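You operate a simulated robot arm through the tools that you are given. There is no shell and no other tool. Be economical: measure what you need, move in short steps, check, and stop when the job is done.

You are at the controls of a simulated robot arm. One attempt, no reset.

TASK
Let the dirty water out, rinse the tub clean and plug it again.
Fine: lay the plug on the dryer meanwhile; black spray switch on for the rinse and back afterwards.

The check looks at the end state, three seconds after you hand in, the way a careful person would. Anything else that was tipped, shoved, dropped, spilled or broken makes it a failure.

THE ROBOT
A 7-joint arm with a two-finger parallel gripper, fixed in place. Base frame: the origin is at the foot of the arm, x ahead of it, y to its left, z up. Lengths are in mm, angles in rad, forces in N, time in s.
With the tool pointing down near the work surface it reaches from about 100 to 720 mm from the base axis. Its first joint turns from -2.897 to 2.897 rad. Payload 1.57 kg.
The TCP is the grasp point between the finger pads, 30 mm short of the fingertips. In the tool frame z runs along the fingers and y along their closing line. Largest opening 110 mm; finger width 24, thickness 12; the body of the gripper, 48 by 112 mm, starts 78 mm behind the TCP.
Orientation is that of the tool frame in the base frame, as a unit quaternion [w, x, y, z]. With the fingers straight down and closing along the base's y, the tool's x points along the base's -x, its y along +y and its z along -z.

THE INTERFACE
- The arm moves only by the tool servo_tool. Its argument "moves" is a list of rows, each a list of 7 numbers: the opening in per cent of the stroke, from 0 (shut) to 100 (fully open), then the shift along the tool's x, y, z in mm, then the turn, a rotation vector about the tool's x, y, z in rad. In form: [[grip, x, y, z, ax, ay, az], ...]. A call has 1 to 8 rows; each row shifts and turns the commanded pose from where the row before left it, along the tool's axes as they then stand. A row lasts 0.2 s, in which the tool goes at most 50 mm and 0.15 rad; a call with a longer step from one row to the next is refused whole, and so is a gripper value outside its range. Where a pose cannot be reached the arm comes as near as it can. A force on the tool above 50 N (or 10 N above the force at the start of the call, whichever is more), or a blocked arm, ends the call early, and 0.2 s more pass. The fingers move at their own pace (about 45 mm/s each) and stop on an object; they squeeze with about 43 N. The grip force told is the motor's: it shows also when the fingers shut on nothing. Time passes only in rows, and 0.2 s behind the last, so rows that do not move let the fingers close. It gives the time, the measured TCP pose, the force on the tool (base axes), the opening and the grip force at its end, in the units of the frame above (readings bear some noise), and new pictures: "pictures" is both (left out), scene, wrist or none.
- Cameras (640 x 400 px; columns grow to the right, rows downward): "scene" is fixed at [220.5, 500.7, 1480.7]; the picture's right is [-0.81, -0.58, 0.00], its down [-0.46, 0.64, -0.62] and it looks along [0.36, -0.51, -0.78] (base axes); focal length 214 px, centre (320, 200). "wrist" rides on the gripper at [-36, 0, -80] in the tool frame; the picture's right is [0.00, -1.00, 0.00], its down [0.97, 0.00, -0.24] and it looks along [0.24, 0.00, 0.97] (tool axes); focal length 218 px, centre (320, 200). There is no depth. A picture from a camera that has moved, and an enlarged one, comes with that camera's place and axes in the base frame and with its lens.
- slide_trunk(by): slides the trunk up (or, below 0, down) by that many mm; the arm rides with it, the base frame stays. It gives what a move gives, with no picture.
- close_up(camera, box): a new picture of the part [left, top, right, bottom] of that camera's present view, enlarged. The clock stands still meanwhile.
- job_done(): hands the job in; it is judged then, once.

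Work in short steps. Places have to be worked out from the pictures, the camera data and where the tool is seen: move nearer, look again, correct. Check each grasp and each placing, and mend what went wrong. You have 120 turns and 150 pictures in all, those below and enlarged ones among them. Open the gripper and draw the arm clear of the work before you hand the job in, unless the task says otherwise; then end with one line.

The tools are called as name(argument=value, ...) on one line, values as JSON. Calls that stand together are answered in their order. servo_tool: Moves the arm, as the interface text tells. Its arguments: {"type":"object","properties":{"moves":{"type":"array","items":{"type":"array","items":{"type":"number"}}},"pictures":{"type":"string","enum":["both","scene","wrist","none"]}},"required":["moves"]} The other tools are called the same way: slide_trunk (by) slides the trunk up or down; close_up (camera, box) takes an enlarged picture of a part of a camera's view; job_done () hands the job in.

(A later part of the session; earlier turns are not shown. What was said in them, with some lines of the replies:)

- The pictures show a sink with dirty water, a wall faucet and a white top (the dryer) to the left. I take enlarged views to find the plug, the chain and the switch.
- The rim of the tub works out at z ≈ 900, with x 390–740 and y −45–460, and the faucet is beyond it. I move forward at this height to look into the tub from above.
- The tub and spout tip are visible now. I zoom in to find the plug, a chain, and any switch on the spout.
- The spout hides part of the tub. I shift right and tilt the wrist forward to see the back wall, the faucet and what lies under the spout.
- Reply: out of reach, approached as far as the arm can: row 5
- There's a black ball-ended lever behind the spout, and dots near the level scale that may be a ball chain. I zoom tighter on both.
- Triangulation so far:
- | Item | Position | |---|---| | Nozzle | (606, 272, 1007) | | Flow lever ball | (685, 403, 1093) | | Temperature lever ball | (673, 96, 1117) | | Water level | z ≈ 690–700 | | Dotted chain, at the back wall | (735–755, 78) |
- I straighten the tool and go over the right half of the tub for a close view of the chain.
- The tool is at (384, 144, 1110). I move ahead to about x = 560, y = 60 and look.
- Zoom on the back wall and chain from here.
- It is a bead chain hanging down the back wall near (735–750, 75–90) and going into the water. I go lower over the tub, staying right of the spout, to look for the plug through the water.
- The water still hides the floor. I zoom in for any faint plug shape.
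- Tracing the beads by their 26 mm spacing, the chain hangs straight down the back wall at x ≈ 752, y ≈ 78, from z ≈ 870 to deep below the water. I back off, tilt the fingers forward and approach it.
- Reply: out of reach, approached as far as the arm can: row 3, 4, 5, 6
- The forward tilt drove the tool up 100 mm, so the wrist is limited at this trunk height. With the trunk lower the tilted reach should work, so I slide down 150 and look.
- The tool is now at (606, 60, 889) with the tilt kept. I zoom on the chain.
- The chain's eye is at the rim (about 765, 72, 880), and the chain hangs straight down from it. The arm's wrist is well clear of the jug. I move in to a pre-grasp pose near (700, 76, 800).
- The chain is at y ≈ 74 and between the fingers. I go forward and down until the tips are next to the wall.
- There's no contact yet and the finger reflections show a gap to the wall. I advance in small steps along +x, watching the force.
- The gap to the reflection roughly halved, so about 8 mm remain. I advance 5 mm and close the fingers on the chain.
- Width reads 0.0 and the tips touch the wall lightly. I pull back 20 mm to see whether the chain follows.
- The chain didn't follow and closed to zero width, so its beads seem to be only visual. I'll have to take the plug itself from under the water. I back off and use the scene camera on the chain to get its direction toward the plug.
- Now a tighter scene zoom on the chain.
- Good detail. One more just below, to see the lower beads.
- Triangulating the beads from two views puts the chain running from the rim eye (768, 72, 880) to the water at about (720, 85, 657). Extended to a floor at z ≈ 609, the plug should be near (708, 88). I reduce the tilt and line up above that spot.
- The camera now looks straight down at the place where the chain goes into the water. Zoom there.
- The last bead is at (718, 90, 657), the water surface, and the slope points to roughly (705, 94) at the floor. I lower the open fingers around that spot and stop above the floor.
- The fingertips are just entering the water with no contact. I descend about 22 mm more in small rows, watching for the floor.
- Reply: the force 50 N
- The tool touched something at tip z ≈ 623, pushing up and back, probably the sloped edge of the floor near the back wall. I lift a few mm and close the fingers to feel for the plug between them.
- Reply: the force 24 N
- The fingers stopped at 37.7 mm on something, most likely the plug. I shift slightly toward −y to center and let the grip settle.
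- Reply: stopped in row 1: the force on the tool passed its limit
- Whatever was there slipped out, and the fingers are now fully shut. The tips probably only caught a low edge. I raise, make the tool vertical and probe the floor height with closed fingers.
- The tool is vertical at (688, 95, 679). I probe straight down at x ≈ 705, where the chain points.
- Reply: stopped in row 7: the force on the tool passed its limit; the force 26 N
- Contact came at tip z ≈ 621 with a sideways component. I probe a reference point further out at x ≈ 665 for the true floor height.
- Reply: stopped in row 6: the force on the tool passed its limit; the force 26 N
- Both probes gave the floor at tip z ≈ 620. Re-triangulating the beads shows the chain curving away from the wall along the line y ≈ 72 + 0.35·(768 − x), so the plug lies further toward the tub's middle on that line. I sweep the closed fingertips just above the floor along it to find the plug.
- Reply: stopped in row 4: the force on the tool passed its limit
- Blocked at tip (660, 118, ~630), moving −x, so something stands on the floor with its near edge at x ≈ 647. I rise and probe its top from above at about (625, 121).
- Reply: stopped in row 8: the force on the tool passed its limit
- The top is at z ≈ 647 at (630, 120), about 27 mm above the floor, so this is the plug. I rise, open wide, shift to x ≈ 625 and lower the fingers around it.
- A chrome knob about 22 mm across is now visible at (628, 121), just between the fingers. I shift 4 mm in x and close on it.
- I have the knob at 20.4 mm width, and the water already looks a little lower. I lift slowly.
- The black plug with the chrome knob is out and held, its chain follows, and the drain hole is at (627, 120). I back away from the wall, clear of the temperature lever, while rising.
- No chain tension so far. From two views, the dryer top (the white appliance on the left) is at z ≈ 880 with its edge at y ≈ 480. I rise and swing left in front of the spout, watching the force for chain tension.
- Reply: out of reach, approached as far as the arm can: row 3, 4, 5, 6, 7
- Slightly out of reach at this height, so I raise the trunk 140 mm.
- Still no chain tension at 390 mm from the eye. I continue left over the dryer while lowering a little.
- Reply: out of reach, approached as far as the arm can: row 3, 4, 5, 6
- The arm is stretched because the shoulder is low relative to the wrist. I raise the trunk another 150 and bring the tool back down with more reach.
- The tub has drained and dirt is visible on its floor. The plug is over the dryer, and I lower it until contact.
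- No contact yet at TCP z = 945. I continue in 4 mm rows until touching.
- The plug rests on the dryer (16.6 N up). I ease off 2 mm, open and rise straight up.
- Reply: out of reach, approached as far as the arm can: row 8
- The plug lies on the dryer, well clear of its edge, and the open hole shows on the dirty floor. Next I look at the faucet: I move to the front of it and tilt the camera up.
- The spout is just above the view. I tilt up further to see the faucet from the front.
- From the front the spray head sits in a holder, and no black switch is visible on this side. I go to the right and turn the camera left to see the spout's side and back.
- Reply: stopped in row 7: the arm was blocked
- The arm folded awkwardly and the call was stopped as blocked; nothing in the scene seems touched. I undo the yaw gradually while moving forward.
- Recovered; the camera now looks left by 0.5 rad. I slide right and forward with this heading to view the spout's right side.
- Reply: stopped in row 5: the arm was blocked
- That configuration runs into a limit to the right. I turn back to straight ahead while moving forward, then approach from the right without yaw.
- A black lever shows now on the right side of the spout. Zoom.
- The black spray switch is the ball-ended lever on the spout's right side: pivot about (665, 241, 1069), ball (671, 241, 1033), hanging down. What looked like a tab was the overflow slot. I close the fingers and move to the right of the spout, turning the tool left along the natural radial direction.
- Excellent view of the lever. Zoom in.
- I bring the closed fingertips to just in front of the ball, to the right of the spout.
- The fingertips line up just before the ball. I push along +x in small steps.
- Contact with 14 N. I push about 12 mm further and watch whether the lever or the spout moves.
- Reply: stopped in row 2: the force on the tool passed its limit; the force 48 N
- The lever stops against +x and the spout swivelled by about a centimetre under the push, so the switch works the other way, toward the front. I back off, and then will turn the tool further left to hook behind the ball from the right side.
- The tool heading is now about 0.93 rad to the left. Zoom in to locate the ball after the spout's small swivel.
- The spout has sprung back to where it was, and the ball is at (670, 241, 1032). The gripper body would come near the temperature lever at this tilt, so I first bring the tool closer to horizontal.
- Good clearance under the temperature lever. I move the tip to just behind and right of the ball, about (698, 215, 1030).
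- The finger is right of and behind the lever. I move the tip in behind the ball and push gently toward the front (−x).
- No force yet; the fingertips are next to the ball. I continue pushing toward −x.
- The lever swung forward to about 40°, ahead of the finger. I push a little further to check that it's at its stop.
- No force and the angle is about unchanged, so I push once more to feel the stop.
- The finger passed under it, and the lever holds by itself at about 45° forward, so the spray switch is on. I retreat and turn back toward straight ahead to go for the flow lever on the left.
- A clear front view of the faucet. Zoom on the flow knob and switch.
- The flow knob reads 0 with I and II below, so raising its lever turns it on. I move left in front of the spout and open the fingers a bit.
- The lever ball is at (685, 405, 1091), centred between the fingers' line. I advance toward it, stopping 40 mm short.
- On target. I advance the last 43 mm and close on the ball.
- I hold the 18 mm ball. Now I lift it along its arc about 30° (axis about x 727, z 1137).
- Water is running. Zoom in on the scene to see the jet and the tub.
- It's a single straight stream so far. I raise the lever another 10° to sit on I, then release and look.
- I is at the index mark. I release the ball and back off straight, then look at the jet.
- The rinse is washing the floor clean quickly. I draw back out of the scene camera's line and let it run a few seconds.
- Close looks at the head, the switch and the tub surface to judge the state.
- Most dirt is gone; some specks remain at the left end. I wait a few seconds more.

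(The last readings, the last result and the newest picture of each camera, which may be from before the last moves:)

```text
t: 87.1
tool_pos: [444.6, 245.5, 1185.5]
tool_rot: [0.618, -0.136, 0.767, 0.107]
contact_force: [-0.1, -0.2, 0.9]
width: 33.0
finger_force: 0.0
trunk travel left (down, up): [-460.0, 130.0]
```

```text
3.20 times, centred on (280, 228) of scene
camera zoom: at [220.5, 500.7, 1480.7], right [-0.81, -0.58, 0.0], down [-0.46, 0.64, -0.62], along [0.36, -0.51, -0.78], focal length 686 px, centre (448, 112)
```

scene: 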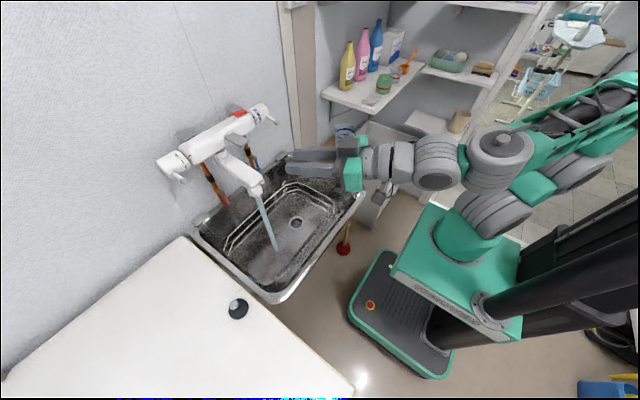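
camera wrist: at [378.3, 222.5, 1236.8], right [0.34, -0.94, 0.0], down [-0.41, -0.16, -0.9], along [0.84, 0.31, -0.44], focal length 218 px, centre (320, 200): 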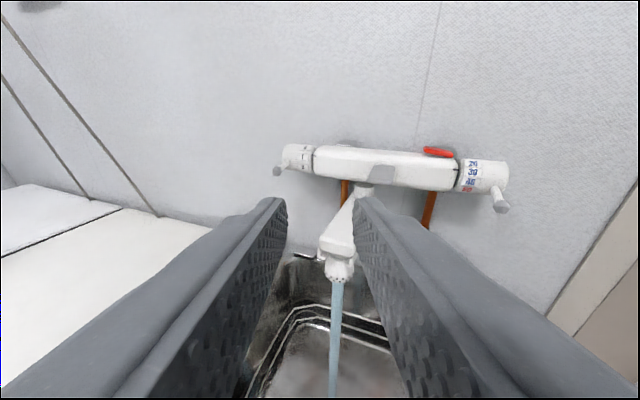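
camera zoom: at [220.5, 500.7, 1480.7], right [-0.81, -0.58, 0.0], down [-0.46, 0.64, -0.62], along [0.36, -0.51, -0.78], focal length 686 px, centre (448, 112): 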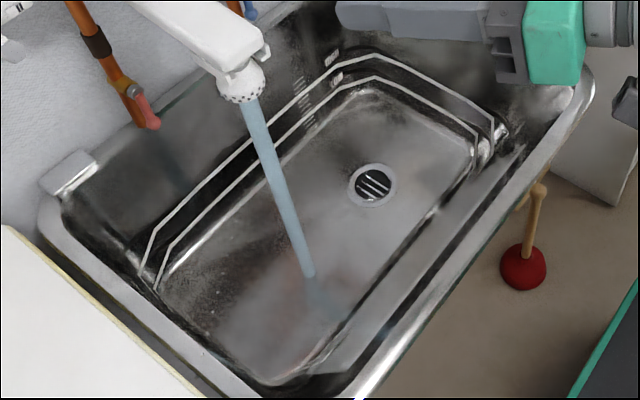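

The picture hasn't changed. I move right to view the switch and the floor from above.

servo_tool(moves=[[60, 10, -30, 0, 0, 0, 0], [80, 10, -40, 0, 0, 0.1, 0], [100, 10, -40, 0, 0, 0.15, 0], [100, 0, -10, 0, 0, 0.15, 0], [100, 0, 0, 0, 0, 0.15, 0], [100, 0, 0, 0, 0, 0, 0]])

close_up(camera="wrist", box=[120, 0, 420, 220])

```text
t: 88.5
tool_pos: [478.6, 130.1, 1158.0]
tool_rot: [0.387, -0.161, 0.906, 0.066]
contact_force: [0.4, 0.2, 0.5]
width: 110.1
finger_force: 0.0
trunk travel left (down, up): [-460.0, 130.0]
camera wrist: at [448.0, 119.0, 1237.7], right [0.34, -0.94, 0.0], down [-0.79, -0.29, -0.53], along [0.5, 0.18, -0.85], focal length 218 px, centre (320, 200)
```

scene: 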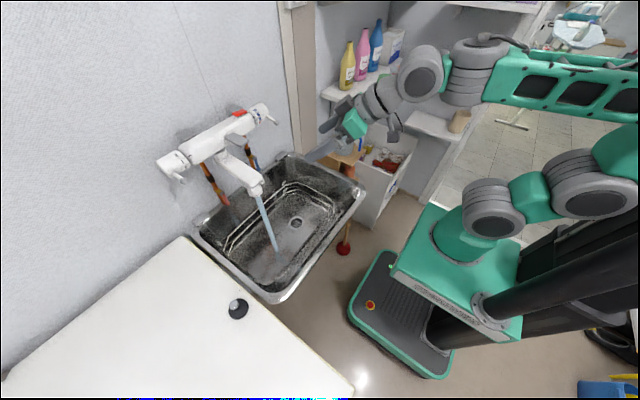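
wrist: 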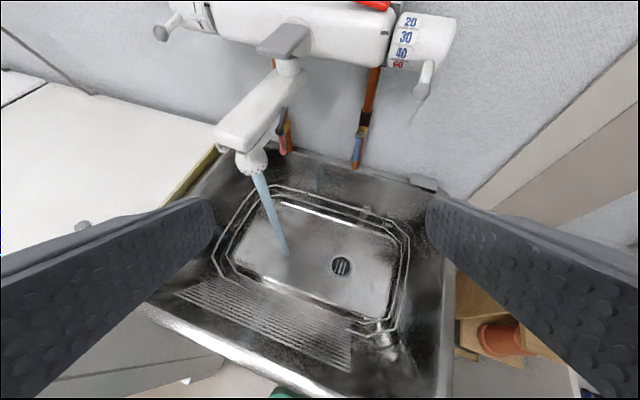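

```text
1.82 times, centred on (270, 110) of wrist
camera zoom: at [448.0, 119.0, 1237.7], right [0.34, -0.94, 0.0], down [-0.79, -0.29, -0.53], along [0.5, 0.18, -0.85], focal length 397 px, centre (411, 364)
```

zoom: 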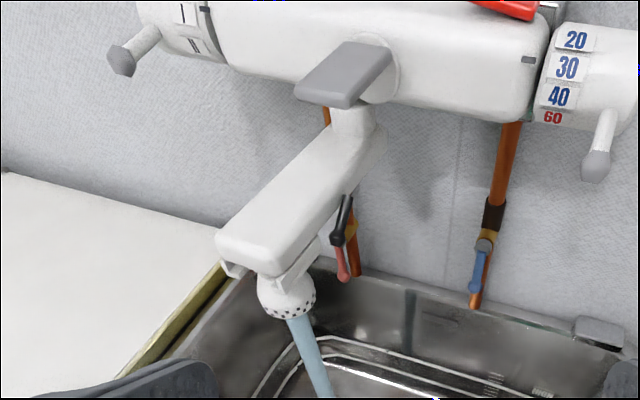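

The switch is still forward and the floor looks clean from here. Close-up on the floor and walls.

close_up(camera="wrist", box=[190, 170, 450, 350])

```text
2.22 times, centred on (320, 260) of wrist
camera zoom: at [448.0, 119.0, 1237.7], right [0.34, -0.94, 0.0], down [-0.79, -0.29, -0.53], along [0.5, 0.18, -0.85], focal length 485 px, centre (320, 67)
```

zoom: 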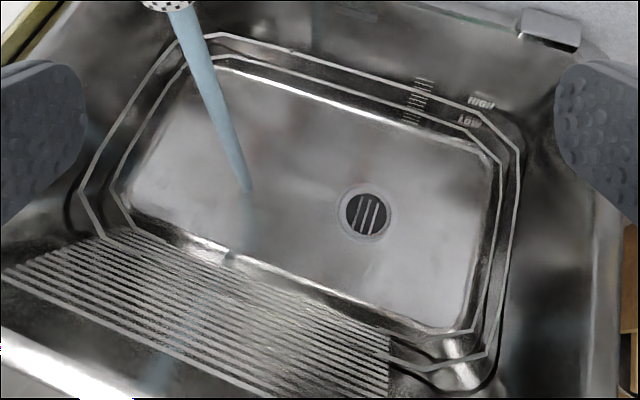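

The floor is clean and bright. Now I close the water: I tilt back up and return to the flow lever with the fingers partly open.

servo_tool(moves=[[60, 0, 0, 0, 0, -0.14, 0], [30, 0, 0, 0, 0, -0.14, 0], [30, 0, 0, 0, 0, -0.14, 0], [30, -5, 38, 17, 0, -0.13, 0], [30, -5, 38, 17, 0, 0, 0], [30, -5, 38, 17, 0, 0, 0], [30, -5, 38, 17, 0, 0, 0], [30, -5, 38, 17, 0, 0, 0]])

```text
t: 90.3
tool_pos: [496.0, 340.7, 1161.1]
tool_rot: [0.618, -0.137, 0.767, 0.107]
contact_force: [0.6, -0.4, 0.2]
width: 33.0
finger_force: 0.1
trunk travel left (down, up): [-460.0, 130.0]
camera wrist: at [430.6, 315.8, 1212.3], right [0.34, -0.94, 0.01], down [-0.41, -0.16, -0.9], along [0.84, 0.31, -0.44], focal length 218 px, centre (320, 200)
```

scene: 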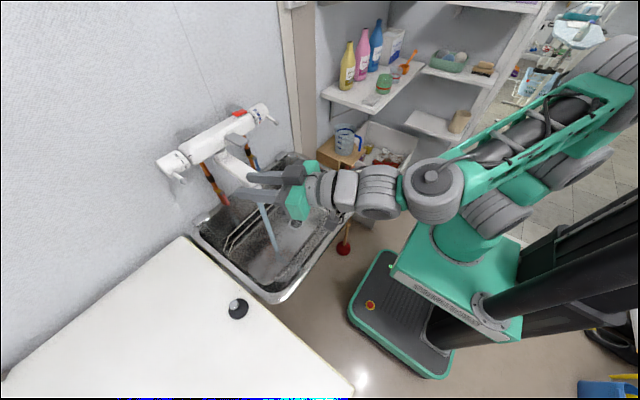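
wrist: 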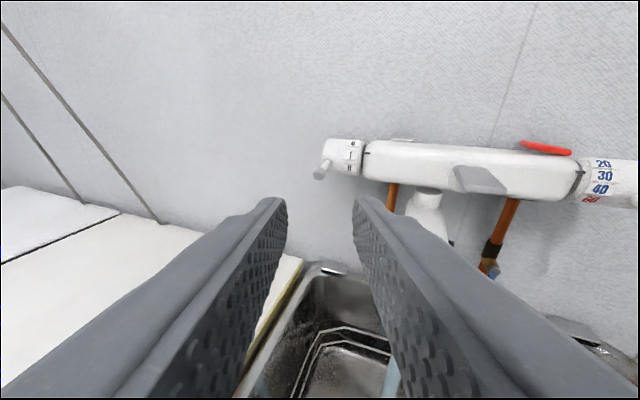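

Same orientation as before; the ball should be at TCP (652, 397, 1132). I advance to it and close.

servo_tool(moves=[[30, -1.5, 0, 40, 0, 0, 0], [30, -1.5, 0, 40, 0, 0, 0], [30, -1.5, 0, 40, 0, 0, 0], [30, -1.2, 0, 30, 0, 0, 0], [30, 0, 0, 17, 0, 0, 0], [15, 0, 0, 0, 0, 0, 0], [0, 0, 0, 0, 0, 0, 0], [0, 0, 0, 0, 0, 0, 0]], pictures="wrist")

```text
t: 92.1
tool_pos: [650.1, 396.0, 1129.6]
tool_rot: [0.618, -0.138, 0.766, 0.108]
contact_force: [0.3, 6.6, -1.2]
width: 17.6
finger_force: 30.0
trunk travel left (down, up): [-460.0, 130.0]
camera wrist: at [584.4, 372.4, 1181.4], right [0.34, -0.94, 0.01], down [-0.41, -0.16, -0.9], along [0.84, 0.31, -0.44], focal length 218 px, centre (320, 200)
```

wrist: 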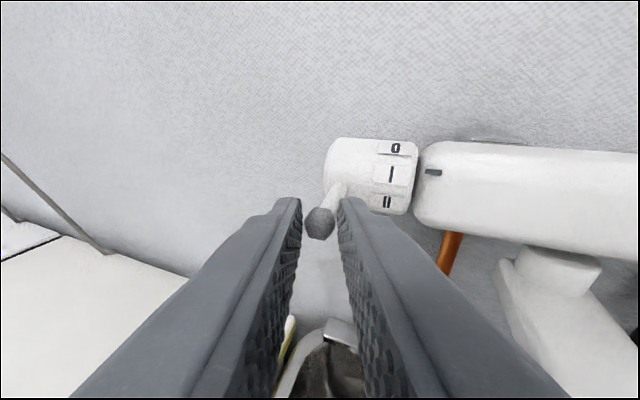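

Gripped again (17.6 mm). I take the lever back down along the reverse arc to 0.

servo_tool(moves=[[0, 4.9, -0.4, 2.2, 0, 0, 0], [0, 4.9, -0.4, 2.2, 0, 0, 0], [0, 4.5, -0.7, 3, 0, 0, 0], [0, 4.5, -0.7, 3, 0, 0, 0], [0, 3.9, -1, 3.6, 0, 0, 0], [0, 3.9, -1, 3.6, 0, 0, 0], [0, 3.2, -1.2, 4.2, 0, 0, 0], [0, 3.2, -1.2, 4.2, 0, 0, 0]])

close_up(camera="wrist", box=[290, 60, 490, 240])

```text
t: 93.9
tool_pos: [668.7, 398.5, 1092.1]
tool_rot: [0.618, -0.139, 0.767, 0.108]
contact_force: [-18.1, 5.5, 2.7]
width: 17.7
finger_force: 32.6
trunk travel left (down, up): [-460.0, 130.0]
```

scene: 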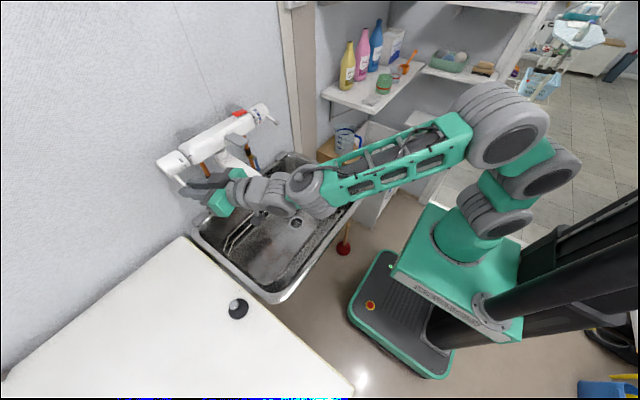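

```text
refused: no pictures are left
```

The stream has stopped and the lever is back at its 0 pose. The picture allowance is used up, so from here I work by measured coordinates only. First I release the lever and back off along the tool axis.

servo_tool(moves=[[15, 0, 0, 0, 0, 0, 0], [30, 0, 0, 0, 0, 0, 0], [30, 0, 0, -20, 0, 0, 0], [30, 0, 0, -40, 0, 0, 0], [30, 0, 0, -40, 0, 0, 0], [30, 0, 0, -40, 0, 0, 0], [0, 0, 0, -30, 0, 0, 0], [0, 0, 0, 0, 0, 0, 0]], pictures="none")

```text
t: 95.7
tool_pos: [512.6, 338.2, 1130.4]
tool_rot: [0.617, -0.137, 0.767, 0.107]
contact_force: [-0.1, 0.1, 0.5]
width: 0.0
finger_force: 10.5
trunk travel left (down, up): [-460.0, 130.0]
no pictures are left
```

Backed off cleanly. I move right in front of the spout and tilt down to the orientation used before for pushing the switch.

servo_tool(moves=[[0, 8, -33, -13, 0, 0, 0], [0, 8, -33, -13, 0, 0, 0], [0, 8, -33, -13, 0, 0, 0], [0, 8, -33, -13, 0, 0, 0], [0, 8, -33, -13, 0, 0, 0], [0, 0, 0, 0, 0, 0.166, 0], [0, 0, 0, 0, 0, 0.166, 0]], pictures="none")

```text
refused: row 6 steps farther than a row can; nothing moved
```

servo_tool(moves=[[0, 8, -33, -13, 0, 0, 0], [0, 8, -33, -13, 0, 0, 0], [0, 8, -33, -13, 0, 0, 0], [0, 8, -33, -13, 0, 0, 0], [0, 8, -33, -13, 0, 0, 0], [0, 0, 0, 0, 0, 0.111, 0], [0, 0, 0, 0, 0, 0.111, 0], [0, 0, 0, 0, 0, 0.111, 0]], pictures="none")

```text
t: 97.5
tool_pos: [502.9, 159.0, 1105.3]
tool_rot: [0.482, -0.153, 0.859, 0.083]
contact_force: [-0.6, 0.4, 0.6]
width: 0.0
finger_force: 21.3
trunk travel left (down, up): [-460.0, 130.0]
no pictures are left
```

Orientation matches the earlier push pose. I go to just in front of the raised ball (ball at about 641, 241, 1047).

servo_tool(moves=[[0, -4, 9, 35.6, 0, 0, 0], [0, -4, 9, 35.6, 0, 0, 0], [0, -4, 9, 35.6, 0, 0, 0], [0, 0, 0, 0, 0, 0, 0]], pictures="none")

```text
t: 98.5
tool_pos: [588.4, 220.8, 1062.2]
tool_rot: [0.482, -0.153, 0.858, 0.083]
contact_force: [0.4, -0.7, -0.4]
width: 0.1
finger_force: 21.4
trunk travel left (down, up): [-460.0, 130.0]
no pictures are left
```

I push along +x, descending slightly with the ball's arc.

servo_tool(moves=[[0, -1.6, -2.3, 5.5, 0, 0, 0], [0, -1.6, -2.3, 5.5, 0, 0, 0], [0, -1.6, -2.3, 5.5, 0, 0, 0], [0, -1.6, -2.3, 5.5, 0, 0, 0], [0, -1.6, -2.3, 5.5, 0, 0, 0]], pictures="none")

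```text
t: 99.7
tool_pos: [616.5, 217.2, 1051.3]
tool_rot: [0.482, -0.152, 0.859, 0.083]
contact_force: [-0.6, -0.3, -0.2]
width: 0.0
finger_force: 21.6
trunk travel left (down, up): [-460.0, 130.0]
no pictures are left
```

No force registered; the tip may be passing under the ball. I back off, raise 14 mm, and push again higher to be sure.

servo_tool(moves=[[0, 16.5, 12, -27, 0, 0, 0], [0, -12, 2, -7, 0, 0, 0], [0, -2.3, -2, 5.2, 0, 0, 0], [0, -2.3, -2, 5.2, 0, 0, 0], [0, -2.3, -2, 5.2, 0, 0, 0], [0, -2.3, -2, 5.2, 0, 0, 0], [0, -2.3, -2, 5.2, 0, 0, 0]], pictures="none")

```text
t: 101.3
tool_pos: [611.8, 219.8, 1061.5]
tool_rot: [0.483, -0.153, 0.858, 0.083]
contact_force: [0.1, 0.2, 0.4]
width: 0.0
finger_force: 20.9
trunk travel left (down, up): [-460.0, 130.0]
no pictures are left
```

No resistance so far. I continue to the place where the hanging lever met its stop before (TCP x ≈ 641, z ≈ 1048).

servo_tool(moves=[[0, -0.7, -1.9, 6.1, 0, 0, 0], [0, -0.7, -1.9, 6.1, 0, 0, 0], [0, -0.7, -1.9, 6.1, 0, 0, 0], [0, -0.7, -1.9, 6.1, 0, 0, 0], [0, -0.7, -1.9, 6.1, 0, 0, 0], [0, 0, 0, 0, 0, 0, 0]], pictures="none")

```text
t: 102.7
tool_pos: [642.5, 221.0, 1049.4]
tool_rot: [0.484, -0.153, 0.857, 0.083]
contact_force: [0.7, -0.5, 0.0]
width: 0.0
finger_force: 22.0
trunk travel left (down, up): [-460.0, 130.0]
no pictures are left
```

No contact yet at the earlier stop position. I push 5 mm more: a firm stop here would confirm the ball hangs down again.

servo_tool(moves=[[0, -1.2, -0.9, 2, 0, 0, 0], [0, -1.2, -0.9, 2, 0, 0, 0], [0, 0, 0, 0, 0, 0, 0]], pictures="none")

```text
t: 103.5
tool_pos: [646.1, 220.5, 1049.9]
tool_rot: [0.482, -0.153, 0.859, 0.083]
contact_force: [0.0, 0.4, 0.3]
width: 0.0
finger_force: 20.7
trunk travel left (down, up): [-460.0, 130.0]
no pictures are left
```

Nothing is touched even where the hanging ball should be, so the lever is likely still forward and the finger passed beside or below it. I back off and approach 20 mm higher with careful small pushes, reading the force each time.

servo_tool(moves=[[0, 3, 10, -26, 0, 0, 0], [0, 3, 10, -26, 0, 0, 0], [0, 0, 2, -8, 0, 0, 0], [0, 0, 0, 0, 0, 0, 0]], pictures="none")

servo_tool(moves=[[0, -2.4, -1.6, 4, 0, 0, 0], [0, -2.4, -1.6, 4, 0, 0, 0]], pictures="none")

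servo_tool(moves=[[0, -2.4, -1.6, 4, 0, 0, 0], [0, -2.4, -1.6, 4, 0, 0, 0]], pictures="none")

servo_tool(moves=[[0, -2.4, -1.6, 4, 0, 0, 0], [0, -2.4, -1.6, 4, 0, 0, 0]], pictures="none")

servo_tool(moves=[[0, -2.4, -1.6, 4, 0, 0, 0], [0, -2.4, -1.6, 4, 0, 0, 0]], pictures="none")

```text
t: 104.5
tool_pos: [586.9, 223.1, 1074.7]
tool_rot: [0.484, -0.153, 0.858, 0.084]
contact_force: [0.3, -0.2, 0.1]
width: 0.3
finger_force: 21.5
trunk travel left (down, up): [-460.0, 130.0]
no pictures are left
```

```text
t: 105.1
tool_pos: [597.3, 222.8, 1075.7]
tool_rot: [0.484, -0.153, 0.858, 0.084]
contact_force: [-0.2, -0.1, -0.2]
width: 0.0
finger_force: 20.9
trunk travel left (down, up): [-460.0, 130.0]
no pictures are left
```

```text
t: 105.7
tool_pos: [607.2, 224.0, 1075.3]
tool_rot: [0.483, -0.153, 0.858, 0.084]
contact_force: [0.2, -0.3, -0.3]
width: 0.0
finger_force: 21.7
trunk travel left (down, up): [-460.0, 130.0]
no pictures are left
```

```text
t: 106.3
tool_pos: [616.7, 224.3, 1076.6]
tool_rot: [0.483, -0.153, 0.858, 0.083]
contact_force: [0.2, 0.0, -0.1]
width: 0.0
finger_force: 21.1
trunk travel left (down, up): [-460.0, 130.0]
no pictures are left
```

```text
t: 106.9
tool_pos: [625.7, 223.8, 1075.8]
tool_rot: [0.483, -0.153, 0.858, 0.084]
contact_force: [-0.3, -0.2, 0.4]
width: 0.0
finger_force: 21.7
trunk travel left (down, up): [-460.0, 130.0]
no pictures are left
```

No contact at this height. I now press down in small steps, which would catch the lever from above if it still points forward.

servo_tool(moves=[[0, 4.3, 0, 2.6, 0, 0, 0], [0, 4.3, 0, 2.6, 0, 0, 0]], pictures="none")

servo_tool(moves=[[0, 4.3, 0, 2.6, 0, 0, 0], [0, 4.3, 0, 2.6, 0, 0, 0]], pictures="none")

servo_tool(moves=[[0, 4.3, 0, 2.6, 0, 0, 0], [0, 4.3, 0, 2.6, 0, 0, 0]], pictures="none")

```text
t: 107.5
tool_pos: [626.1, 223.0, 1064.5]
tool_rot: [0.482, -0.154, 0.858, 0.084]
contact_force: [0.8, 0.3, 0.4]
width: 0.2
finger_force: 21.9
trunk travel left (down, up): [-460.0, 130.0]
no pictures are left
```

```text
t: 108.1
tool_pos: [626.7, 224.8, 1054.3]
tool_rot: [0.483, -0.154, 0.858, 0.084]
contact_force: [0.4, -0.9, 0.5]
width: 0.0
finger_force: 21.1
trunk travel left (down, up): [-460.0, 130.0]
no pictures are left
```

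```text
t: 108.7
tool_pos: [626.7, 223.2, 1045.1]
tool_rot: [0.482, -0.152, 0.859, 0.082]
contact_force: [-0.1, -0.5, 1.2]
width: 0.1
finger_force: 21.5
trunk travel left (down, up): [-460.0, 130.0]
no pictures are left
```

Only traces of force. I test for the hanging ball again by pushing +x at its height, now 4 mm further left.

servo_tool(moves=[[0, -4.7, -1.7, 3.2, 0, 0, 0], [0, -2.4, -1.7, 4, 0, 0, 0], [0, 0, 0, 0, 0, 0, 0]], pictures="none")

servo_tool(moves=[[0, -2.4, -1.7, 4, 0, 0, 0], [0, -2.4, -1.7, 4, 0, 0, 0], [0, 0, 0, 0, 0, 0, 0]], pictures="none")

servo_tool(moves=[[0, -1.9, -1.4, 3.2, 0, 0, 0], [0, 0, 0, 0, 0, 0, 0]], pictures="none")

```text
t: 109.5
tool_pos: [636.5, 222.4, 1047.7]
tool_rot: [0.483, -0.153, 0.858, 0.084]
contact_force: [0.3, 0.0, 0.2]
width: 0.0
finger_force: 21.1
trunk travel left (down, up): [-460.0, 130.0]
no pictures are left
```

```text
t: 110.3
tool_pos: [645.5, 224.6, 1048.4]
tool_rot: [0.483, -0.153, 0.858, 0.084]
contact_force: [0.1, 0.0, 0.5]
width: 0.0
finger_force: 21.4
trunk travel left (down, up): [-460.0, 130.0]
no pictures are left
```

```text
t: 110.9
tool_pos: [650.8, 223.3, 1047.6]
tool_rot: [0.483, -0.153, 0.858, 0.084]
contact_force: [-0.2, -0.5, -0.6]
width: 0.1
finger_force: 20.9
trunk travel left (down, up): [-460.0, 130.0]
no pictures are left
```

The hanging spot is empty, so the lever is still forward. Re-triangulating three earlier views puts the forward ball at about (644, 247, 1043), tucked 6 mm further left than where it hangs, so my finger passed to its right. I retreat and take a more leftward, flatter heading so that the fingertip corner can reach in front of the ball.

servo_tool(moves=[[0, 4, 0, -30, 0, 0, 0], [0, 4, -10, -30, 0, 0, 0], [0, 0, -15, -15, -0.12, 0, -0.073], [0, 0, 0, 0, -0.12, 0, -0.073], [0, 0, 0, 0, 0, -0.1, 0], [0, 0, 0, 0, 0, -0.08, 0], [0, 0, 0, 0, 0, 0, 0]], pictures="none")

```text
t: 112.5
tool_pos: [595.3, 175.0, 1079.7]
tool_rot: [0.539, -0.257, 0.783, 0.174]
contact_force: [-0.7, -0.2, -1.1]
width: 0.1
finger_force: 21.1
trunk travel left (down, up): [-460.0, 130.0]
no pictures are left
```

I place the tip at about (640, 233, 1042), in front of the ball, then inch left, reading the force.

servo_tool(moves=[[0, 5, 10.3, 24.5, 0, 0, 0], [0, 5, 10.3, 24.5, 0, 0, 0], [0, 0, 0, 0, 0, 0, 0]], pictures="none")

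servo_tool(moves=[[0, -0.7, 2.4, 1.7, 0, 0, 0], [0, 0, 0, 0, 0, 0, 0]], pictures="none")

servo_tool(moves=[[0, -0.7, 2.4, 1.7, 0, 0, 0], [0, 0, 0, 0, 0, 0, 0]], pictures="none")

```text
t: 113.3
tool_pos: [617.0, 218.5, 1054.0]
tool_rot: [0.538, -0.258, 0.783, 0.175]
contact_force: [-0.2, -0.3, 0.5]
width: 0.2
finger_force: 21.5
trunk travel left (down, up): [-460.0, 130.0]
no pictures are left
```

```text
t: 113.9
tool_pos: [616.1, 221.7, 1054.0]
tool_rot: [0.539, -0.257, 0.783, 0.174]
contact_force: [-0.2, 0.4, 0.5]
width: 0.1
finger_force: 20.9
trunk travel left (down, up): [-460.0, 130.0]
no pictures are left
```

```text
t: 114.5
tool_pos: [616.2, 224.2, 1053.0]
tool_rot: [0.539, -0.257, 0.783, 0.174]
contact_force: [-0.6, -0.3, 0.8]
width: 0.1
finger_force: 21.3
trunk travel left (down, up): [-460.0, 130.0]
no pictures are left
```

The tip is now at (639, 241, 1042) with no contact. I push +x in 8 mm steps.

servo_tool(moves=[[0, -1.15, -2.36, 3, 0, 0, 0], [0, -1.15, -2.36, 3, 0, 0, 0]], pictures="none")

servo_tool(moves=[[0, -1.15, -2.36, 3, 0, 0, 0], [0, -1.15, -2.36, 3, 0, 0, 0]], pictures="none")

servo_tool(moves=[[0, -0.5, -2.36, 3.3, 0, 0, 0], [0, -0.5, -2.36, 3.3, 0, 0, 0]], pictures="none")

servo_tool(moves=[[0, -0.5, -2.36, 3.3, 0, 0, 0], [0, -0.5, -2.36, 3.3, 0, 0, 0]], pictures="none")

```text
t: 115.1
tool_pos: [624.3, 224.5, 1053.5]
tool_rot: [0.539, -0.257, 0.783, 0.174]
contact_force: [0.4, 0.5, 0.2]
width: 0.0
finger_force: 21.8
trunk travel left (down, up): [-460.0, 130.0]
no pictures are left
```

```text
t: 115.7
tool_pos: [632.6, 224.4, 1053.0]
tool_rot: [0.538, -0.257, 0.783, 0.174]
contact_force: [-0.5, 0.1, -0.8]
width: 0.3
finger_force: 21.1
trunk travel left (down, up): [-460.0, 130.0]
no pictures are left
```

```text
t: 116.3
tool_pos: [640.1, 223.8, 1051.5]
tool_rot: [0.539, -0.257, 0.783, 0.174]
contact_force: [-0.1, 0.3, 0.1]
width: 0.0
finger_force: 20.7
trunk travel left (down, up): [-460.0, 130.0]
no pictures are left
```

```text
t: 116.9
tool_pos: [642.2, 221.9, 1051.7]
tool_rot: [0.538, -0.257, 0.784, 0.175]
contact_force: [-47.0, -14.7, 5.0]
width: 0.0
finger_force: 21.8
trunk travel left (down, up): [-460.0, 130.0]
no pictures are left
```

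A firm stop at tip x ≈ 665, the same stop as at the very first push, so the lever has swung back to hanging. I back off and re-approach once to confirm it stays there.

servo_tool(moves=[[0, 1.15, 2, -4, 0, 0, 0], [0, 3.4, 7.1, -9, 0, 0, 0], [0, 0, 0, 0, 0, 0, 0]], pictures="none")

servo_tool(moves=[[0, -1.15, -2.36, 3, 0, 0, 0], [0, -1.15, -2.36, 3, 0, 0, 0], [0, -1.15, -2.36, 3, 0, 0, 0], [0, -0.6, -1.2, 1.5, 0, 0, 0]], pictures="none")

```text
t: 117.7
tool_pos: [632.5, 223.3, 1051.6]
tool_rot: [0.539, -0.258, 0.783, 0.175]
contact_force: [0.1, -0.5, 0.0]
width: 0.5
finger_force: 21.5
trunk travel left (down, up): [-460.0, 130.0]
no pictures are left
```

```text
t: 118.7
tool_pos: [643.1, 221.9, 1051.3]
tool_rot: [0.537, -0.257, 0.784, 0.175]
contact_force: [-36.8, -13.6, -0.3]
width: 0.1
finger_force: 21.5
trunk travel left (down, up): [-460.0, 130.0]
no pictures are left
```

Same stop again, so the switch is back off and stays. I retreat to open space and turn back toward straight ahead.

servo_tool(moves=[[0, 1.5, 3, -6, 0, 0, 0], [0, 0, 0, -35, 0, 0, 0], [0, 0, 0, -40, 0, 0, 0], [0, 0, 0, -40, 0.118, 0, 0.045], [0, 0, 0, -30, 0.118, 0, 0.045], [0, 0, 0, 0, 0.118, 0, 0.045], [0, 0, 0, 0, 0.118, 0, 0.045], [0, 0, 0, 0, 0.118, 0, 0.045]], pictures="none")

```text
t: 120.5
tool_pos: [529.6, 145.7, 1103.4]
tool_rot: [0.568, -0.001, 0.823, -0.001]
contact_force: [0.2, -0.4, -0.2]
width: 0.1
finger_force: 21.5
trunk travel left (down, up): [-460.0, 130.0]
no pictures are left
```

Straight ahead again. I turn the tool to point down, staying where there's free space.

servo_tool(moves=[[0, 0, 0, -10, 0, 0.148, 0], [0, 0, 0, -10, 0, 0.148, 0], [0, 0, 0, -10, 0, 0.148, 0], [0, 0, 0, 0, 0, 0.148, 0], [0, 0, 0, 0, 0, 0.148, 0], [0, 0, 0, 0, 0, 0.148, 0], [0, 0, 0, 0, 0, 0.148, 0], [0, 0, 0, 0, 0, 0.148, 0]], pictures="none")

```text
t: 122.3
tool_pos: [503.6, 144.9, 1118.5]
tool_rot: [0.009, 0.0, 1.0, -0.002]
contact_force: [0.5, 1.3, -0.3]
width: 0.1
finger_force: 21.2
trunk travel left (down, up): [-460.0, 130.0]
no pictures are left
```

The tool is vertical at (504, 145, 1118). I travel left in front of the spout toward the plug, fingers opening.

servo_tool(moves=[[60, 6, 45, 5, 0, 0, 0], [60, 6, 45, 5, 0, 0, 0], [60, 6, 45, 5, 0, 0, 0], [60, 6, 45, 8, 0, 0, 0], [60, 6, 45, 8, 0, 0, 0], [60, 6, 45, 8, 0, 0, 0], [60, 6, 45, 8, 0, 0, 0], [60, 0, 40, 10, 0, 0, 0]], pictures="none")

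```text
t: 124.1
tool_pos: [452.8, 496.3, 1052.3]
tool_rot: [0.011, 0.001, 1.0, -0.003]
contact_force: [0.9, 0.3, -0.1]
width: 66.0
finger_force: 0.0
out of reach, approached as far as the arm can: row 6, 7
trunk travel left (down, up): [-460.0, 130.0]
no pictures are left
```

I move above the plug and down to z ≈ 1000.

servo_tool(moves=[[60, -2, 18, 25, 0, 0, 0], [60, -2, 17, 25, 0, 0, 0], [60, 0, 0, 0, 0, 0, 0]], pictures="none")

```text
t: 124.9
tool_pos: [457.4, 530.0, 1003.6]
tool_rot: [0.011, 0.0, 1.0, -0.002]
contact_force: [0.0, 0.1, 0.2]
width: 66.2
finger_force: 0.0
trunk travel left (down, up): [-460.0, 130.0]
no pictures are left
```

Straight down to the grasp height of about 921.

servo_tool(moves=[[60, 0.5, 0, 30, 0, 0, 0], [60, 0.5, 0, 25, 0, 0, 0], [60, 0.5, 0, 15, 0, 0, 0], [60, 0, 0.5, 8, 0, 0, 0], [60, 0, 0.5, 4, 0, 0, 0], [60, 0, 0, 0, 0, 0, 0]], pictures="none")

```text
t: 126.3
tool_pos: [457.2, 531.0, 920.9]
tool_rot: [0.012, -0.001, 1.0, -0.003]
contact_force: [0.0, -0.6, 0.5]
width: 66.0
finger_force: 0.1
trunk travel left (down, up): [-460.0, 130.0]
no pictures are left
```

No contact on the way down. I close on the knob.

servo_tool(moves=[[40, 0, 0, 0, 0, 0, 0], [25, 0, 0, 0, 0, 0, 0], [0, 0, 0, 0, 0, 0, 0], [0, 0, 0, 0, 0, 0, 0], [0, 0, 0, 0, 0, 0, 0]], pictures="none")

```text
t: 127.5
tool_pos: [457.5, 531.5, 922.1]
tool_rot: [0.012, 0.0, 1.0, -0.003]
contact_force: [0.9, 0.4, -0.1]
width: 20.4
finger_force: 32.7
trunk travel left (down, up): [-460.0, 130.0]
no pictures are left
```

The knob is held at 20.4 mm again. I lift and travel back to the right in front of the spout.

servo_tool(moves=[[0, 0, 0, -15, 0, 0, 0], [0, 0, 0, -35, 0, 0, 0], [0, 0, -10, -35, 0, 0, 0], [0, 0, -40, -10, 0, 0, 0], [0, -4, -40, -10, 0, 0, 0], [0, -4, -40, -10, 0, 0, 0], [0, -4, -40, -10, 0, 0, 0], [0, -4, -40, -5, 0, 0, 0]], pictures="none")

servo_tool(moves=[[0, -4, -40, 0, 0, 0, 0], [0, -4, -40, 0, 0, 0, 0], [0, -4, -40, 0, 0, 0, 0], [0, -4, -40, 0, 0, 0, 0], [0, 0, -40, 0, 0, 0, 0], [0, 0, 0, 0, 0, 0, 0]], pictures="none")

```text
t: 129.3
tool_pos: [474.2, 319.7, 1054.9]
tool_rot: [0.011, 0.0, 1.0, -0.003]
contact_force: [0.5, 0.2, -0.4]
width: 20.6
finger_force: 34.3
trunk travel left (down, up): [-460.0, 130.0]
no pictures are left
```

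```text
t: 130.7
tool_pos: [488.3, 120.7, 1055.0]
tool_rot: [0.01, 0.0, 1.0, -0.003]
contact_force: [-0.8, -0.4, -0.2]
width: 20.0
finger_force: 34.4
trunk travel left (down, up): [-460.0, 130.0]
no pictures are left
```

At (488, 121, 1055) with the plug held. I go forward to x ≈ 560 so as to clear the front rim, then lower the trunk in stages.

servo_tool(moves=[[0, -36, 0, 0, 0, 0, 0], [0, -36, 0, 0, 0, 0, 0], [0, 0, 0, 0, 0, 0, 0]], pictures="none")

slide_trunk(by=-120)

```text
t: 131.5
tool_pos: [559.6, 121.4, 1054.2]
tool_rot: [0.011, 0.001, 1.0, -0.002]
contact_force: [0.4, -0.1, -0.5]
width: 20.7
finger_force: 34.3
trunk travel left (down, up): [-460.0, 130.0]
no pictures are left
```

```text
t: 133.0
tool_pos: [559.7, 121.2, 935.5]
tool_rot: [0.011, 0.0, 1.0, -0.003]
contact_force: [0.3, -0.1, 0.2]
width: 20.4
finger_force: 34.1
trunk travel left (down, up): [-340.0, 250.0]
```

Fine. Another 120 mm down with the trunk, then the reverse of the earlier exit path.

slide_trunk(by=-120)

servo_tool(moves=[[0, -5, 0, 25, 0, 0, 0], [0, -20, 0, 25, 0, 0, 0], [0, -20, 0, 25, 0, 0, 0], [0, -20, 0, 25, 0, 0, 0], [0, 0, 0, 0, 0, 0, 0]], pictures="none")

```text
t: 134.5
tool_pos: [559.8, 120.6, 815.8]
tool_rot: [0.012, 0.0, 1.0, -0.003]
contact_force: [1.3, 0.3, -0.2]
width: 20.3
finger_force: 33.9
trunk travel left (down, up): [-220.0, 370.0]
```

```text
t: 135.7
tool_pos: [628.2, 120.9, 715.0]
tool_rot: [0.012, 0.001, 1.0, -0.003]
contact_force: [-0.4, -0.2, -0.8]
width: 20.6
finger_force: 34.7
trunk travel left (down, up): [-220.0, 370.0]
no pictures are left
```

Right above the drain: I correct x by 1 mm and a tiny tilt, then lower to just above the seat.

servo_tool(moves=[[0, 1, 0, 15, 0, 0.014, 0], [0, 0.2, 0, 15, 0, 0, 0], [0, 0.2, 0, 12, 0, 0, 0], [0, 0, 0, 0, 0, 0, 0]], pictures="none")

```text
t: 136.7
tool_pos: [628.3, 119.2, 693.0]
tool_rot: [0.012, 0.0, 1.0, -0.002]
contact_force: [-0.9, -0.8, -1.4]
width: 20.4
finger_force: 34.5
out of reach, approached as far as the arm can: row 3
trunk travel left (down, up): [-220.0, 370.0]
no pictures are left
```

Slightly out of reach at this trunk height, so I lower the trunk 20 mm and look at the reading.

slide_trunk(by=-20)

servo_tool(moves=[[0, 0, 0, 0, 0, 0, 0]], pictures="none")

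```text
t: 137.3
tool_pos: [636.7, 120.0, 705.3]
tool_rot: [0.037, 0.001, 0.999, 0.0]
contact_force: [-0.3, -0.4, -1.9]
width: 20.3
finger_force: 34.5
trunk travel left (down, up): [-200.0, 390.0]
```

```text
t: 137.8
tool_pos: [635.9, 120.9, 705.3]
tool_rot: [0.038, 0.002, 0.999, 0.0]
contact_force: [-1.0, 0.5, -1.7]
width: 20.5
finger_force: 34.1
trunk travel left (down, up): [-200.0, 390.0]
no pictures are left
```

The arm is evidently resting against something as the trunk lowers: the tool went up instead of down. I raise the trunk again at once.

slide_trunk(by=60)

servo_tool(moves=[[0, 0, 0, 0, 0, 0, 0]], pictures="none")

```text
t: 138.8
tool_pos: [629.7, 120.3, 716.0]
tool_rot: [-0.001, 0.001, 1.0, -0.003]
contact_force: [-0.6, -1.2, -1.0]
width: 20.6
finger_force: 33.8
trunk travel left (down, up): [-260.0, 330.0]
```

```text
t: 139.2
tool_pos: [630.5, 121.1, 717.1]
tool_rot: [0.0, 0.0, 1.0, -0.002]
contact_force: [0.1, -0.2, -0.4]
width: 20.5
finger_force: 34.4
trunk travel left (down, up): [-260.0, 330.0]
no pictures are left
```

Recovered. I back out along the diagonal, raise the trunk 150, and come down again with the arm reaching from above, clear of the rim.

servo_tool(moves=[[0, 23, 0, -28, 0, 0, 0], [0, 23, 0, -28, 0, 0, 0], [0, 22, 0, -28, 0, 0, 0], [0, 0, 0, 0, 0, 0, 0]], pictures="none")

slide_trunk(by=170)

servo_tool(moves=[[0, 0, 0, 35, 0, 0, 0], [0, 0, 0, 35, 0, 0, 0], [0, 0, 0, 35, 0, 0, 0], [0, 0, 0, 30, 0, 0, 0], [0, 0, 0, 30, 0, 0, 0], [0, 0, 0, 0, 0, 0, 0]], pictures="none")

```text
t: 140.2
tool_pos: [560.8, 120.0, 805.2]
tool_rot: [-0.001, 0.0, 1.0, -0.003]
contact_force: [0.5, 0.1, -0.3]
width: 20.2
finger_force: 34.0
trunk travel left (down, up): [-260.0, 330.0]
no pictures are left
```

```text
t: 142.1
tool_pos: [563.1, 121.0, 973.6]
tool_rot: [0.001, -0.001, 1.0, -0.003]
contact_force: [-0.2, 0.5, 0.5]
width: 20.5
finger_force: 33.6
trunk travel left (down, up): [-430.0, 160.0]
```

```text
t: 143.5
tool_pos: [614.4, 134.2, 891.5]
tool_rot: [-0.006, -0.001, 1.0, -0.003]
contact_force: [-0.8, 0.3, -0.4]
width: 20.3
finger_force: 34.3
out of reach, approached as far as the arm can: row 2, 3, 4, 5
trunk travel left (down, up): [-430.0, 160.0]
no pictures are left
```

A joint limit depends on the height relative to the trunk: the tool can't go much lower than about 970 above the trunk zero. So I come back up and lower the trunk to about −340, as in the first descent.

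servo_tool(moves=[[0, 0, 0, -35, 0, 0, 0], [0, 0, 0, -35, 0, 0, 0], [0, 0, 0, -35, 0, 0, 0], [0, 0, 0, -35, 0, 0, 0], [0, 0, 0, -35, 0, 0, 0], [0, 0, 0, -35, 0, 0, 0], [0, 0, 0, 0, 0, 0, 0]], pictures="none")

```text
t: 145.1
tool_pos: [613.0, 133.1, 1100.9]
tool_rot: [0.0, 0.0, 1.0, -0.002]
contact_force: [-0.7, 0.3, -1.8]
width: 20.4
finger_force: 34.4
trunk travel left (down, up): [-430.0, 160.0]
no pictures are left
```

That carried it up at x = 613, closer to the faucet than I want but with no contact. I move straight back to x ≈ 560 first.

servo_tool(moves=[[0, 26, -6, 0, 0, 0, 0], [0, 27, -6, 0, 0, 0, 0], [0, 0, 0, 30, 0, 0, 0], [0, 0, 0, 30, 0, 0, 0], [0, 0, 0, 0, 0, 0, 0]], pictures="none")

```text
t: 146.3
tool_pos: [563.3, 121.7, 1042.1]
tool_rot: [0.001, 0.001, 1.0, -0.003]
contact_force: [0.4, 0.1, -1.1]
width: 20.5
finger_force: 34.0
trunk travel left (down, up): [-430.0, 160.0]
no pictures are left
```

Good: (563, 122, 1042), trunk at −70. I lower the trunk in two stages to about −345.

slide_trunk(by=-150)

slide_trunk(by=-125)

```text
t: 148.0
tool_pos: [563.6, 123.8, 890.8]
tool_rot: [-0.001, 0.0, 1.0, -0.003]
contact_force: [-0.1, -0.1, -0.9]
width: 20.4
finger_force: 33.7
trunk travel left (down, up): [-280.0, 310.0]
```

```text
t: 149.6
tool_pos: [562.0, 122.5, 766.9]
tool_rot: [0.001, 0.0, 1.0, -0.003]
contact_force: [-0.1, 0.0, -0.4]
width: 20.7
finger_force: 34.3
trunk travel left (down, up): [-155.0, 435.0]
```

The trunk slide tracked correctly. Now the diagonal to just above the drain.

servo_tool(moves=[[0, -22, -0.5, 24, 0, 0, 0], [0, -22, -0.5, 24, 0, 0, 0], [0, -21.5, -0.5, 24, 0, 0, 0], [0, 0, 0, 0, 0, 0, 0]], pictures="none")

```text
t: 150.6
tool_pos: [629.4, 119.3, 695.1]
tool_rot: [0.0, 0.0, 1.0, -0.002]
contact_force: [-0.3, -0.8, -1.5]
width: 20.6
finger_force: 34.5
trunk travel left (down, up): [-155.0, 435.0]
no pictures are left
```

I fine-tune (−1.2 mm in x, +1.2 mm in y) and descend toward the seat.

servo_tool(moves=[[0, 1.2, 1.2, 12, 0, 0, 0], [0, 0, 0, 12, 0, 0, 0], [0, 0, 0, 0, 0, 0, 0]], pictures="none")

```text
t: 151.4
tool_pos: [631.0, 122.8, 689.2]
tool_rot: [0.016, 0.0, 1.0, -0.001]
contact_force: [-0.4, 0.2, 0.1]
width: 20.3
finger_force: 33.8
trunk travel left (down, up): [-155.0, 435.0]
no pictures are left
5 turns are left
```

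Only five turns remain, and the arm seems to press on something at this trunk height while a joint limit acts higher up. I raise a little, set the trunk in between (about −315) and step down with readings.

servo_tool(moves=[[0, 0, 0, -22, 0, 0, 0], [0, 0, 0, 0, 0, 0, 0]], pictures="none")

slide_trunk(by=30)

servo_tool(moves=[[0, 0, 0, 12, 0, 0, 0], [0, 0, 0, 12, 0, 0, 0], [0, 0, 0, 12, 0, 0, 0], [0, 0, 0, 0, 0, 0, 0]], pictures="none")

servo_tool(moves=[[0, 0, 0, 6, 0, 0, 0], [0, 0, 0, 6, 0, 0, 0], [0, 0, 0, 0, 0, 0, 0]], pictures="none")

servo_tool(moves=[[0, 0, 0, 5, 0, 0, 0], [0, 0, 0, 5, 0, 0, 0], [0, 0, 0, 0, 0, 0, 0]], pictures="none")

```text
t: 152.0
tool_pos: [627.2, 123.4, 687.9]
tool_rot: [-0.003, -0.001, 1.0, -0.004]
contact_force: [0.0, -0.5, -0.7]
width: 20.4
finger_force: 34.0
trunk travel left (down, up): [-155.0, 435.0]
no pictures are left
```

```text
t: 152.7
tool_pos: [626.8, 122.3, 722.1]
tool_rot: [0.0, 0.0, 1.0, -0.003]
contact_force: [0.0, -0.1, -0.7]
width: 20.3
finger_force: 33.7
trunk travel left (down, up): [-185.0, 405.0]
```

```text
t: 153.7
tool_pos: [627.1, 122.9, 685.9]
tool_rot: [0.001, 0.0, 1.0, -0.003]
contact_force: [0.0, 0.5, -1.1]
width: 20.4
finger_force: 34.3
trunk travel left (down, up): [-185.0, 405.0]
no pictures are left
```

```text
t: 154.5
tool_pos: [624.2, 123.9, 686.4]
tool_rot: [0.011, 0.001, 1.0, -0.003]
contact_force: [-0.5, -0.3, -0.3]
width: 20.3
finger_force: 34.0
trunk travel left (down, up): [-185.0, 405.0]
no pictures are left
```

```text
t: 155.3
tool_pos: [621.2, 123.9, 693.3]
tool_rot: [0.024, 0.0, 1.0, -0.004]
contact_force: [0.3, -0.3, 0.0]
width: 20.5
finger_force: 33.9
trunk travel left (down, up): [-185.0, 405.0]
no pictures are left
4 turns are left
```

Still held up at z ≈ 686, so a link behind the wrist seems to rest on the rim. In the first descent I came in with the tool tilted, which raised the elbow, so I repeat that: back up, tilt forward, descend tilted, then straighten low over the drain.

servo_tool(moves=[[0, 15, -6, -45, 0, 0, 0], [0, 18, -6, -45, 0, 0, 0], [0, 18, -6, -45, 0, 0, 0], [0, 0, 0, 0, 0, 0, 0]], pictures="none")

servo_tool(moves=[[0, 0, 0, 0, 0, -0.14, 0], [0, 0, 0, 0, 0, -0.14, 0], [0, 0, 0, 0, 0, -0.14, 0], [0, 0, 0, 0, 0, -0.14, 0], [0, 0, 0, 0, 0, 0, 0]], pictures="none")

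servo_tool(moves=[[0, 0, 0, 0, 0, 0.14, 0], [0, 0, 0, 0, 0, 0.14, 0], [0, -5.3, 5, 28.6, 0, 0, 0], [0, -5.3, 5, 28.6, 0, 0, 0], [0, -5.3, 5, 28.6, 0, 0, 0], [0, 0, 0, 0, 0, 0, 0]], pictures="none")

servo_tool(moves=[[0, 5.5, 0, 19, 0, 0, 0], [0, 5.5, 0, 19, 0, 0, 0], [0, 0, 0, 0, 0, 0, 0]], pictures="none")

servo_tool(moves=[[0, -15, 0, 4.4, 0, 0, 0], [0, 0, 0, 0, 0, 0.14, 0], [0, 0, 0, 0, 0, 0.14, 0], [0, 0, 0, 0, 0, 0, 0]], pictures="none")

servo_tool(moves=[[0, 0, 0, 4, 0, 0, 0], [0, 0, 0, 4, 0, 0, 0], [0, 0, 0, 0, 0, 0, 0]], pictures="none")

```text
t: 156.3
tool_pos: [575.8, 104.1, 799.7]
tool_rot: [-0.001, 0.001, 1.0, -0.003]
contact_force: [-0.2, 0.0, -1.1]
width: 20.2
finger_force: 33.9
trunk travel left (down, up): [-185.0, 405.0]
no pictures are left
```

```text
t: 157.5
tool_pos: [582.7, 106.6, 860.0]
tool_rot: [0.164, 0.0, 0.986, -0.003]
contact_force: [0.1, 0.0, -1.0]
width: 20.5
finger_force: 33.7
out of reach, approached as far as the arm can: row 2, 3, 4
trunk travel left (down, up): [-185.0, 405.0]
no pictures are left
```

```text
t: 158.9
tool_pos: [603.1, 119.6, 772.4]
tool_rot: [0.025, 0.001, 1.0, -0.003]
contact_force: [0.0, 0.3, -0.6]
width: 20.0
finger_force: 34.0
trunk travel left (down, up): [-185.0, 405.0]
no pictures are left
```

```text
t: 159.7
tool_pos: [595.0, 119.2, 735.8]
tool_rot: [0.025, 0.001, 1.0, -0.002]
contact_force: [0.5, 0.1, -0.7]
width: 20.5
finger_force: 34.0
trunk travel left (down, up): [-185.0, 405.0]
no pictures are left
```

```text
t: 160.7
tool_pos: [619.1, 115.1, 732.4]
tool_rot: [-0.069, -0.001, 0.998, -0.014]
contact_force: [-0.1, -0.2, -0.6]
width: 20.5
finger_force: 33.8
out of reach, approached as far as the arm can: row 3
trunk travel left (down, up): [-185.0, 405.0]
no pictures are left
```

```text
t: 161.5
tool_pos: [618.7, 112.4, 725.3]
tool_rot: [-0.068, -0.001, 0.998, -0.015]
contact_force: [-0.1, 0.3, -0.5]
width: 20.7
finger_force: 33.7
trunk travel left (down, up): [-185.0, 405.0]
no pictures are left
3 turns are left
```

The tilt doesn't change the posture this time. The tool can hold the plug vertical at z ≈ 686, only about 3 cm above its seat, so I straighten it up exactly over the drain at that height and read the pose several times for accuracy.

servo_tool(moves=[[0, 0, 0, 0, -0.029, -0.136, 0], [0, -9.3, 8.5, 0, 0, 0, 0], [0, 0, 0, 12, 0, 0, 0], [0, 0, 0, 12, 0, 0, 0], [0, 0, 0, 0, 0, 0, 0]], pictures="none")

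servo_tool(moves=[[0, 0, 0, 6, 0, 0, 0], [0, 0, 0, 0, 0, 0, 0]], pictures="none")

servo_tool(moves=[[0, 0, 0, 4, 0, 0, 0], [0, 0, 0, 0, 0, 0, 0]], pictures="none")

servo_tool(moves=[[0, 0, 0, 0, 0, 0, 0]], pictures="none")

servo_tool(moves=[[0, 0, 0, 0, 0, 0, 0]], pictures="none")

```text
t: 162.7
tool_pos: [627.1, 122.8, 700.2]
tool_rot: [-0.001, -0.001, 1.0, 0.0]
contact_force: [-1.2, 0.1, -0.1]
width: 20.4
finger_force: 34.1
trunk travel left (down, up): [-185.0, 405.0]
no pictures are left
```

```text
t: 163.3
tool_pos: [627.3, 121.4, 695.8]
tool_rot: [0.0, 0.0, 1.0, 0.0]
contact_force: [0.4, 0.0, -0.5]
width: 20.2
finger_force: 33.7
trunk travel left (down, up): [-185.0, 405.0]
no pictures are left
```

```text
t: 163.9
tool_pos: [626.2, 122.9, 690.7]
tool_rot: [-0.001, 0.0, 1.0, 0.0]
contact_force: [-0.1, 0.0, -0.5]
width: 20.4
finger_force: 34.2
trunk travel left (down, up): [-185.0, 405.0]
no pictures are left
```

```text
t: 164.3
tool_pos: [628.0, 122.7, 690.9]
tool_rot: [-0.001, 0.0, 1.0, 0.0]
contact_force: [0.6, 1.6, -1.3]
width: 20.4
finger_force: 33.6
trunk travel left (down, up): [-185.0, 405.0]
no pictures are left
```

```text
t: 164.7
tool_pos: [627.7, 122.9, 690.6]
tool_rot: [-0.001, -0.001, 1.0, -0.001]
contact_force: [0.9, -0.2, -0.8]
width: 20.4
finger_force: 34.0
trunk travel left (down, up): [-185.0, 405.0]
no pictures are left
2 turns are left
```

Perfectly vertical at (627.3, 122.5, 690.7). I correct +0.7 mm in x and −2 mm in y onto the drain centre, go to the lowest free height, and release the plug into its seat. Then I back out along the known path, raise the trunk and draw clear.

servo_tool(moves=[[0, -0.7, -2, 2.5, 0, 0, 0], [0, 0, 0, 2.5, 0, 0, 0], [0, 0, 0, 0, 0, 0, 0], [0, 0, 0, 0, 0, 0, 0]], pictures="none")

servo_tool(moves=[[60, 0, 0, 0, 0, 0, 0], [60, 0, 0, 0, 0, 0, 0], [60, 0, 0, 0, 0, 0, 0], [60, 0, 0, 0, 0, 0, 0]], pictures="none")

servo_tool(moves=[[60, 0, 0, -20, 0, 0, 0], [60, 20, 0, -35, 0, 0, 0], [60, 25, 0, -35, 0, 0, 0], [60, 25, 0, -35, 0, 0, 0], [60, 10, 0, -35, 0, 0, 0], [60, 0, 0, 0, 0, 0, 0]], pictures="none")

slide_trunk(by=220)

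servo_tool(moves=[[60, 35, 0, 0, 0, 0, 0], [60, 35, 0, 0, 0, 0, 0], [60, 35, 0, 0, 0, 0, 0], [60, 35, 0, 0, 0, 0, 0], [60, 0, 0, 0, 0, 0, 0]], pictures="none")

```text
t: 165.7
tool_pos: [628.5, 121.3, 686.3]
tool_rot: [0.0, -0.001, 1.0, 0.0]
contact_force: [-1.1, -0.2, 0.1]
width: 20.4
finger_force: 34.4
trunk travel left (down, up): [-185.0, 405.0]
no pictures are left
```

```text
t: 166.7
tool_pos: [627.4, 120.9, 686.9]
tool_rot: [-0.001, 0.0, 1.0, 0.001]
contact_force: [0.3, 0.8, -0.4]
width: 65.9
finger_force: 0.1
trunk travel left (down, up): [-185.0, 405.0]
no pictures are left
```

```text
t: 168.1
tool_pos: [546.9, 118.9, 843.7]
tool_rot: [-0.001, 0.0, 1.0, 0.001]
contact_force: [0.7, 0.0, 0.2]
width: 66.0
finger_force: 0.1
trunk travel left (down, up): [-185.0, 405.0]
no pictures are left
```

```text
t: 170.4
tool_pos: [547.3, 119.4, 1064.3]
tool_rot: [-0.001, 0.0, 1.0, 0.0]
contact_force: [0.2, 0.2, 0.1]
width: 65.8
finger_force: 0.1
trunk travel left (down, up): [-405.0, 185.0]
```

```text
t: 171.6
tool_pos: [408.0, 119.6, 1065.1]
tool_rot: [-0.001, 0.0, 1.0, 0.0]
contact_force: [0.1, 0.6, 0.5]
width: 66.0
finger_force: 0.0
trunk travel left (down, up): [-405.0, 185.0]
no pictures are left
1 turns are left
```

The plug has been released over the drain, the gripper is open and the arm is clear. This is the last turn, so I hand in.

job_done()

```text
The job is handed in.
```

I drained and rinsed the tub, and the last pictures showed a clean floor. I could not confirm that the plug is seated: I dropped it about 3 cm onto the drain, because the arm would not reach lower and no pictures were left. The water was off in the last picture. The black spray switch is back by feel only, at the same stop as before.
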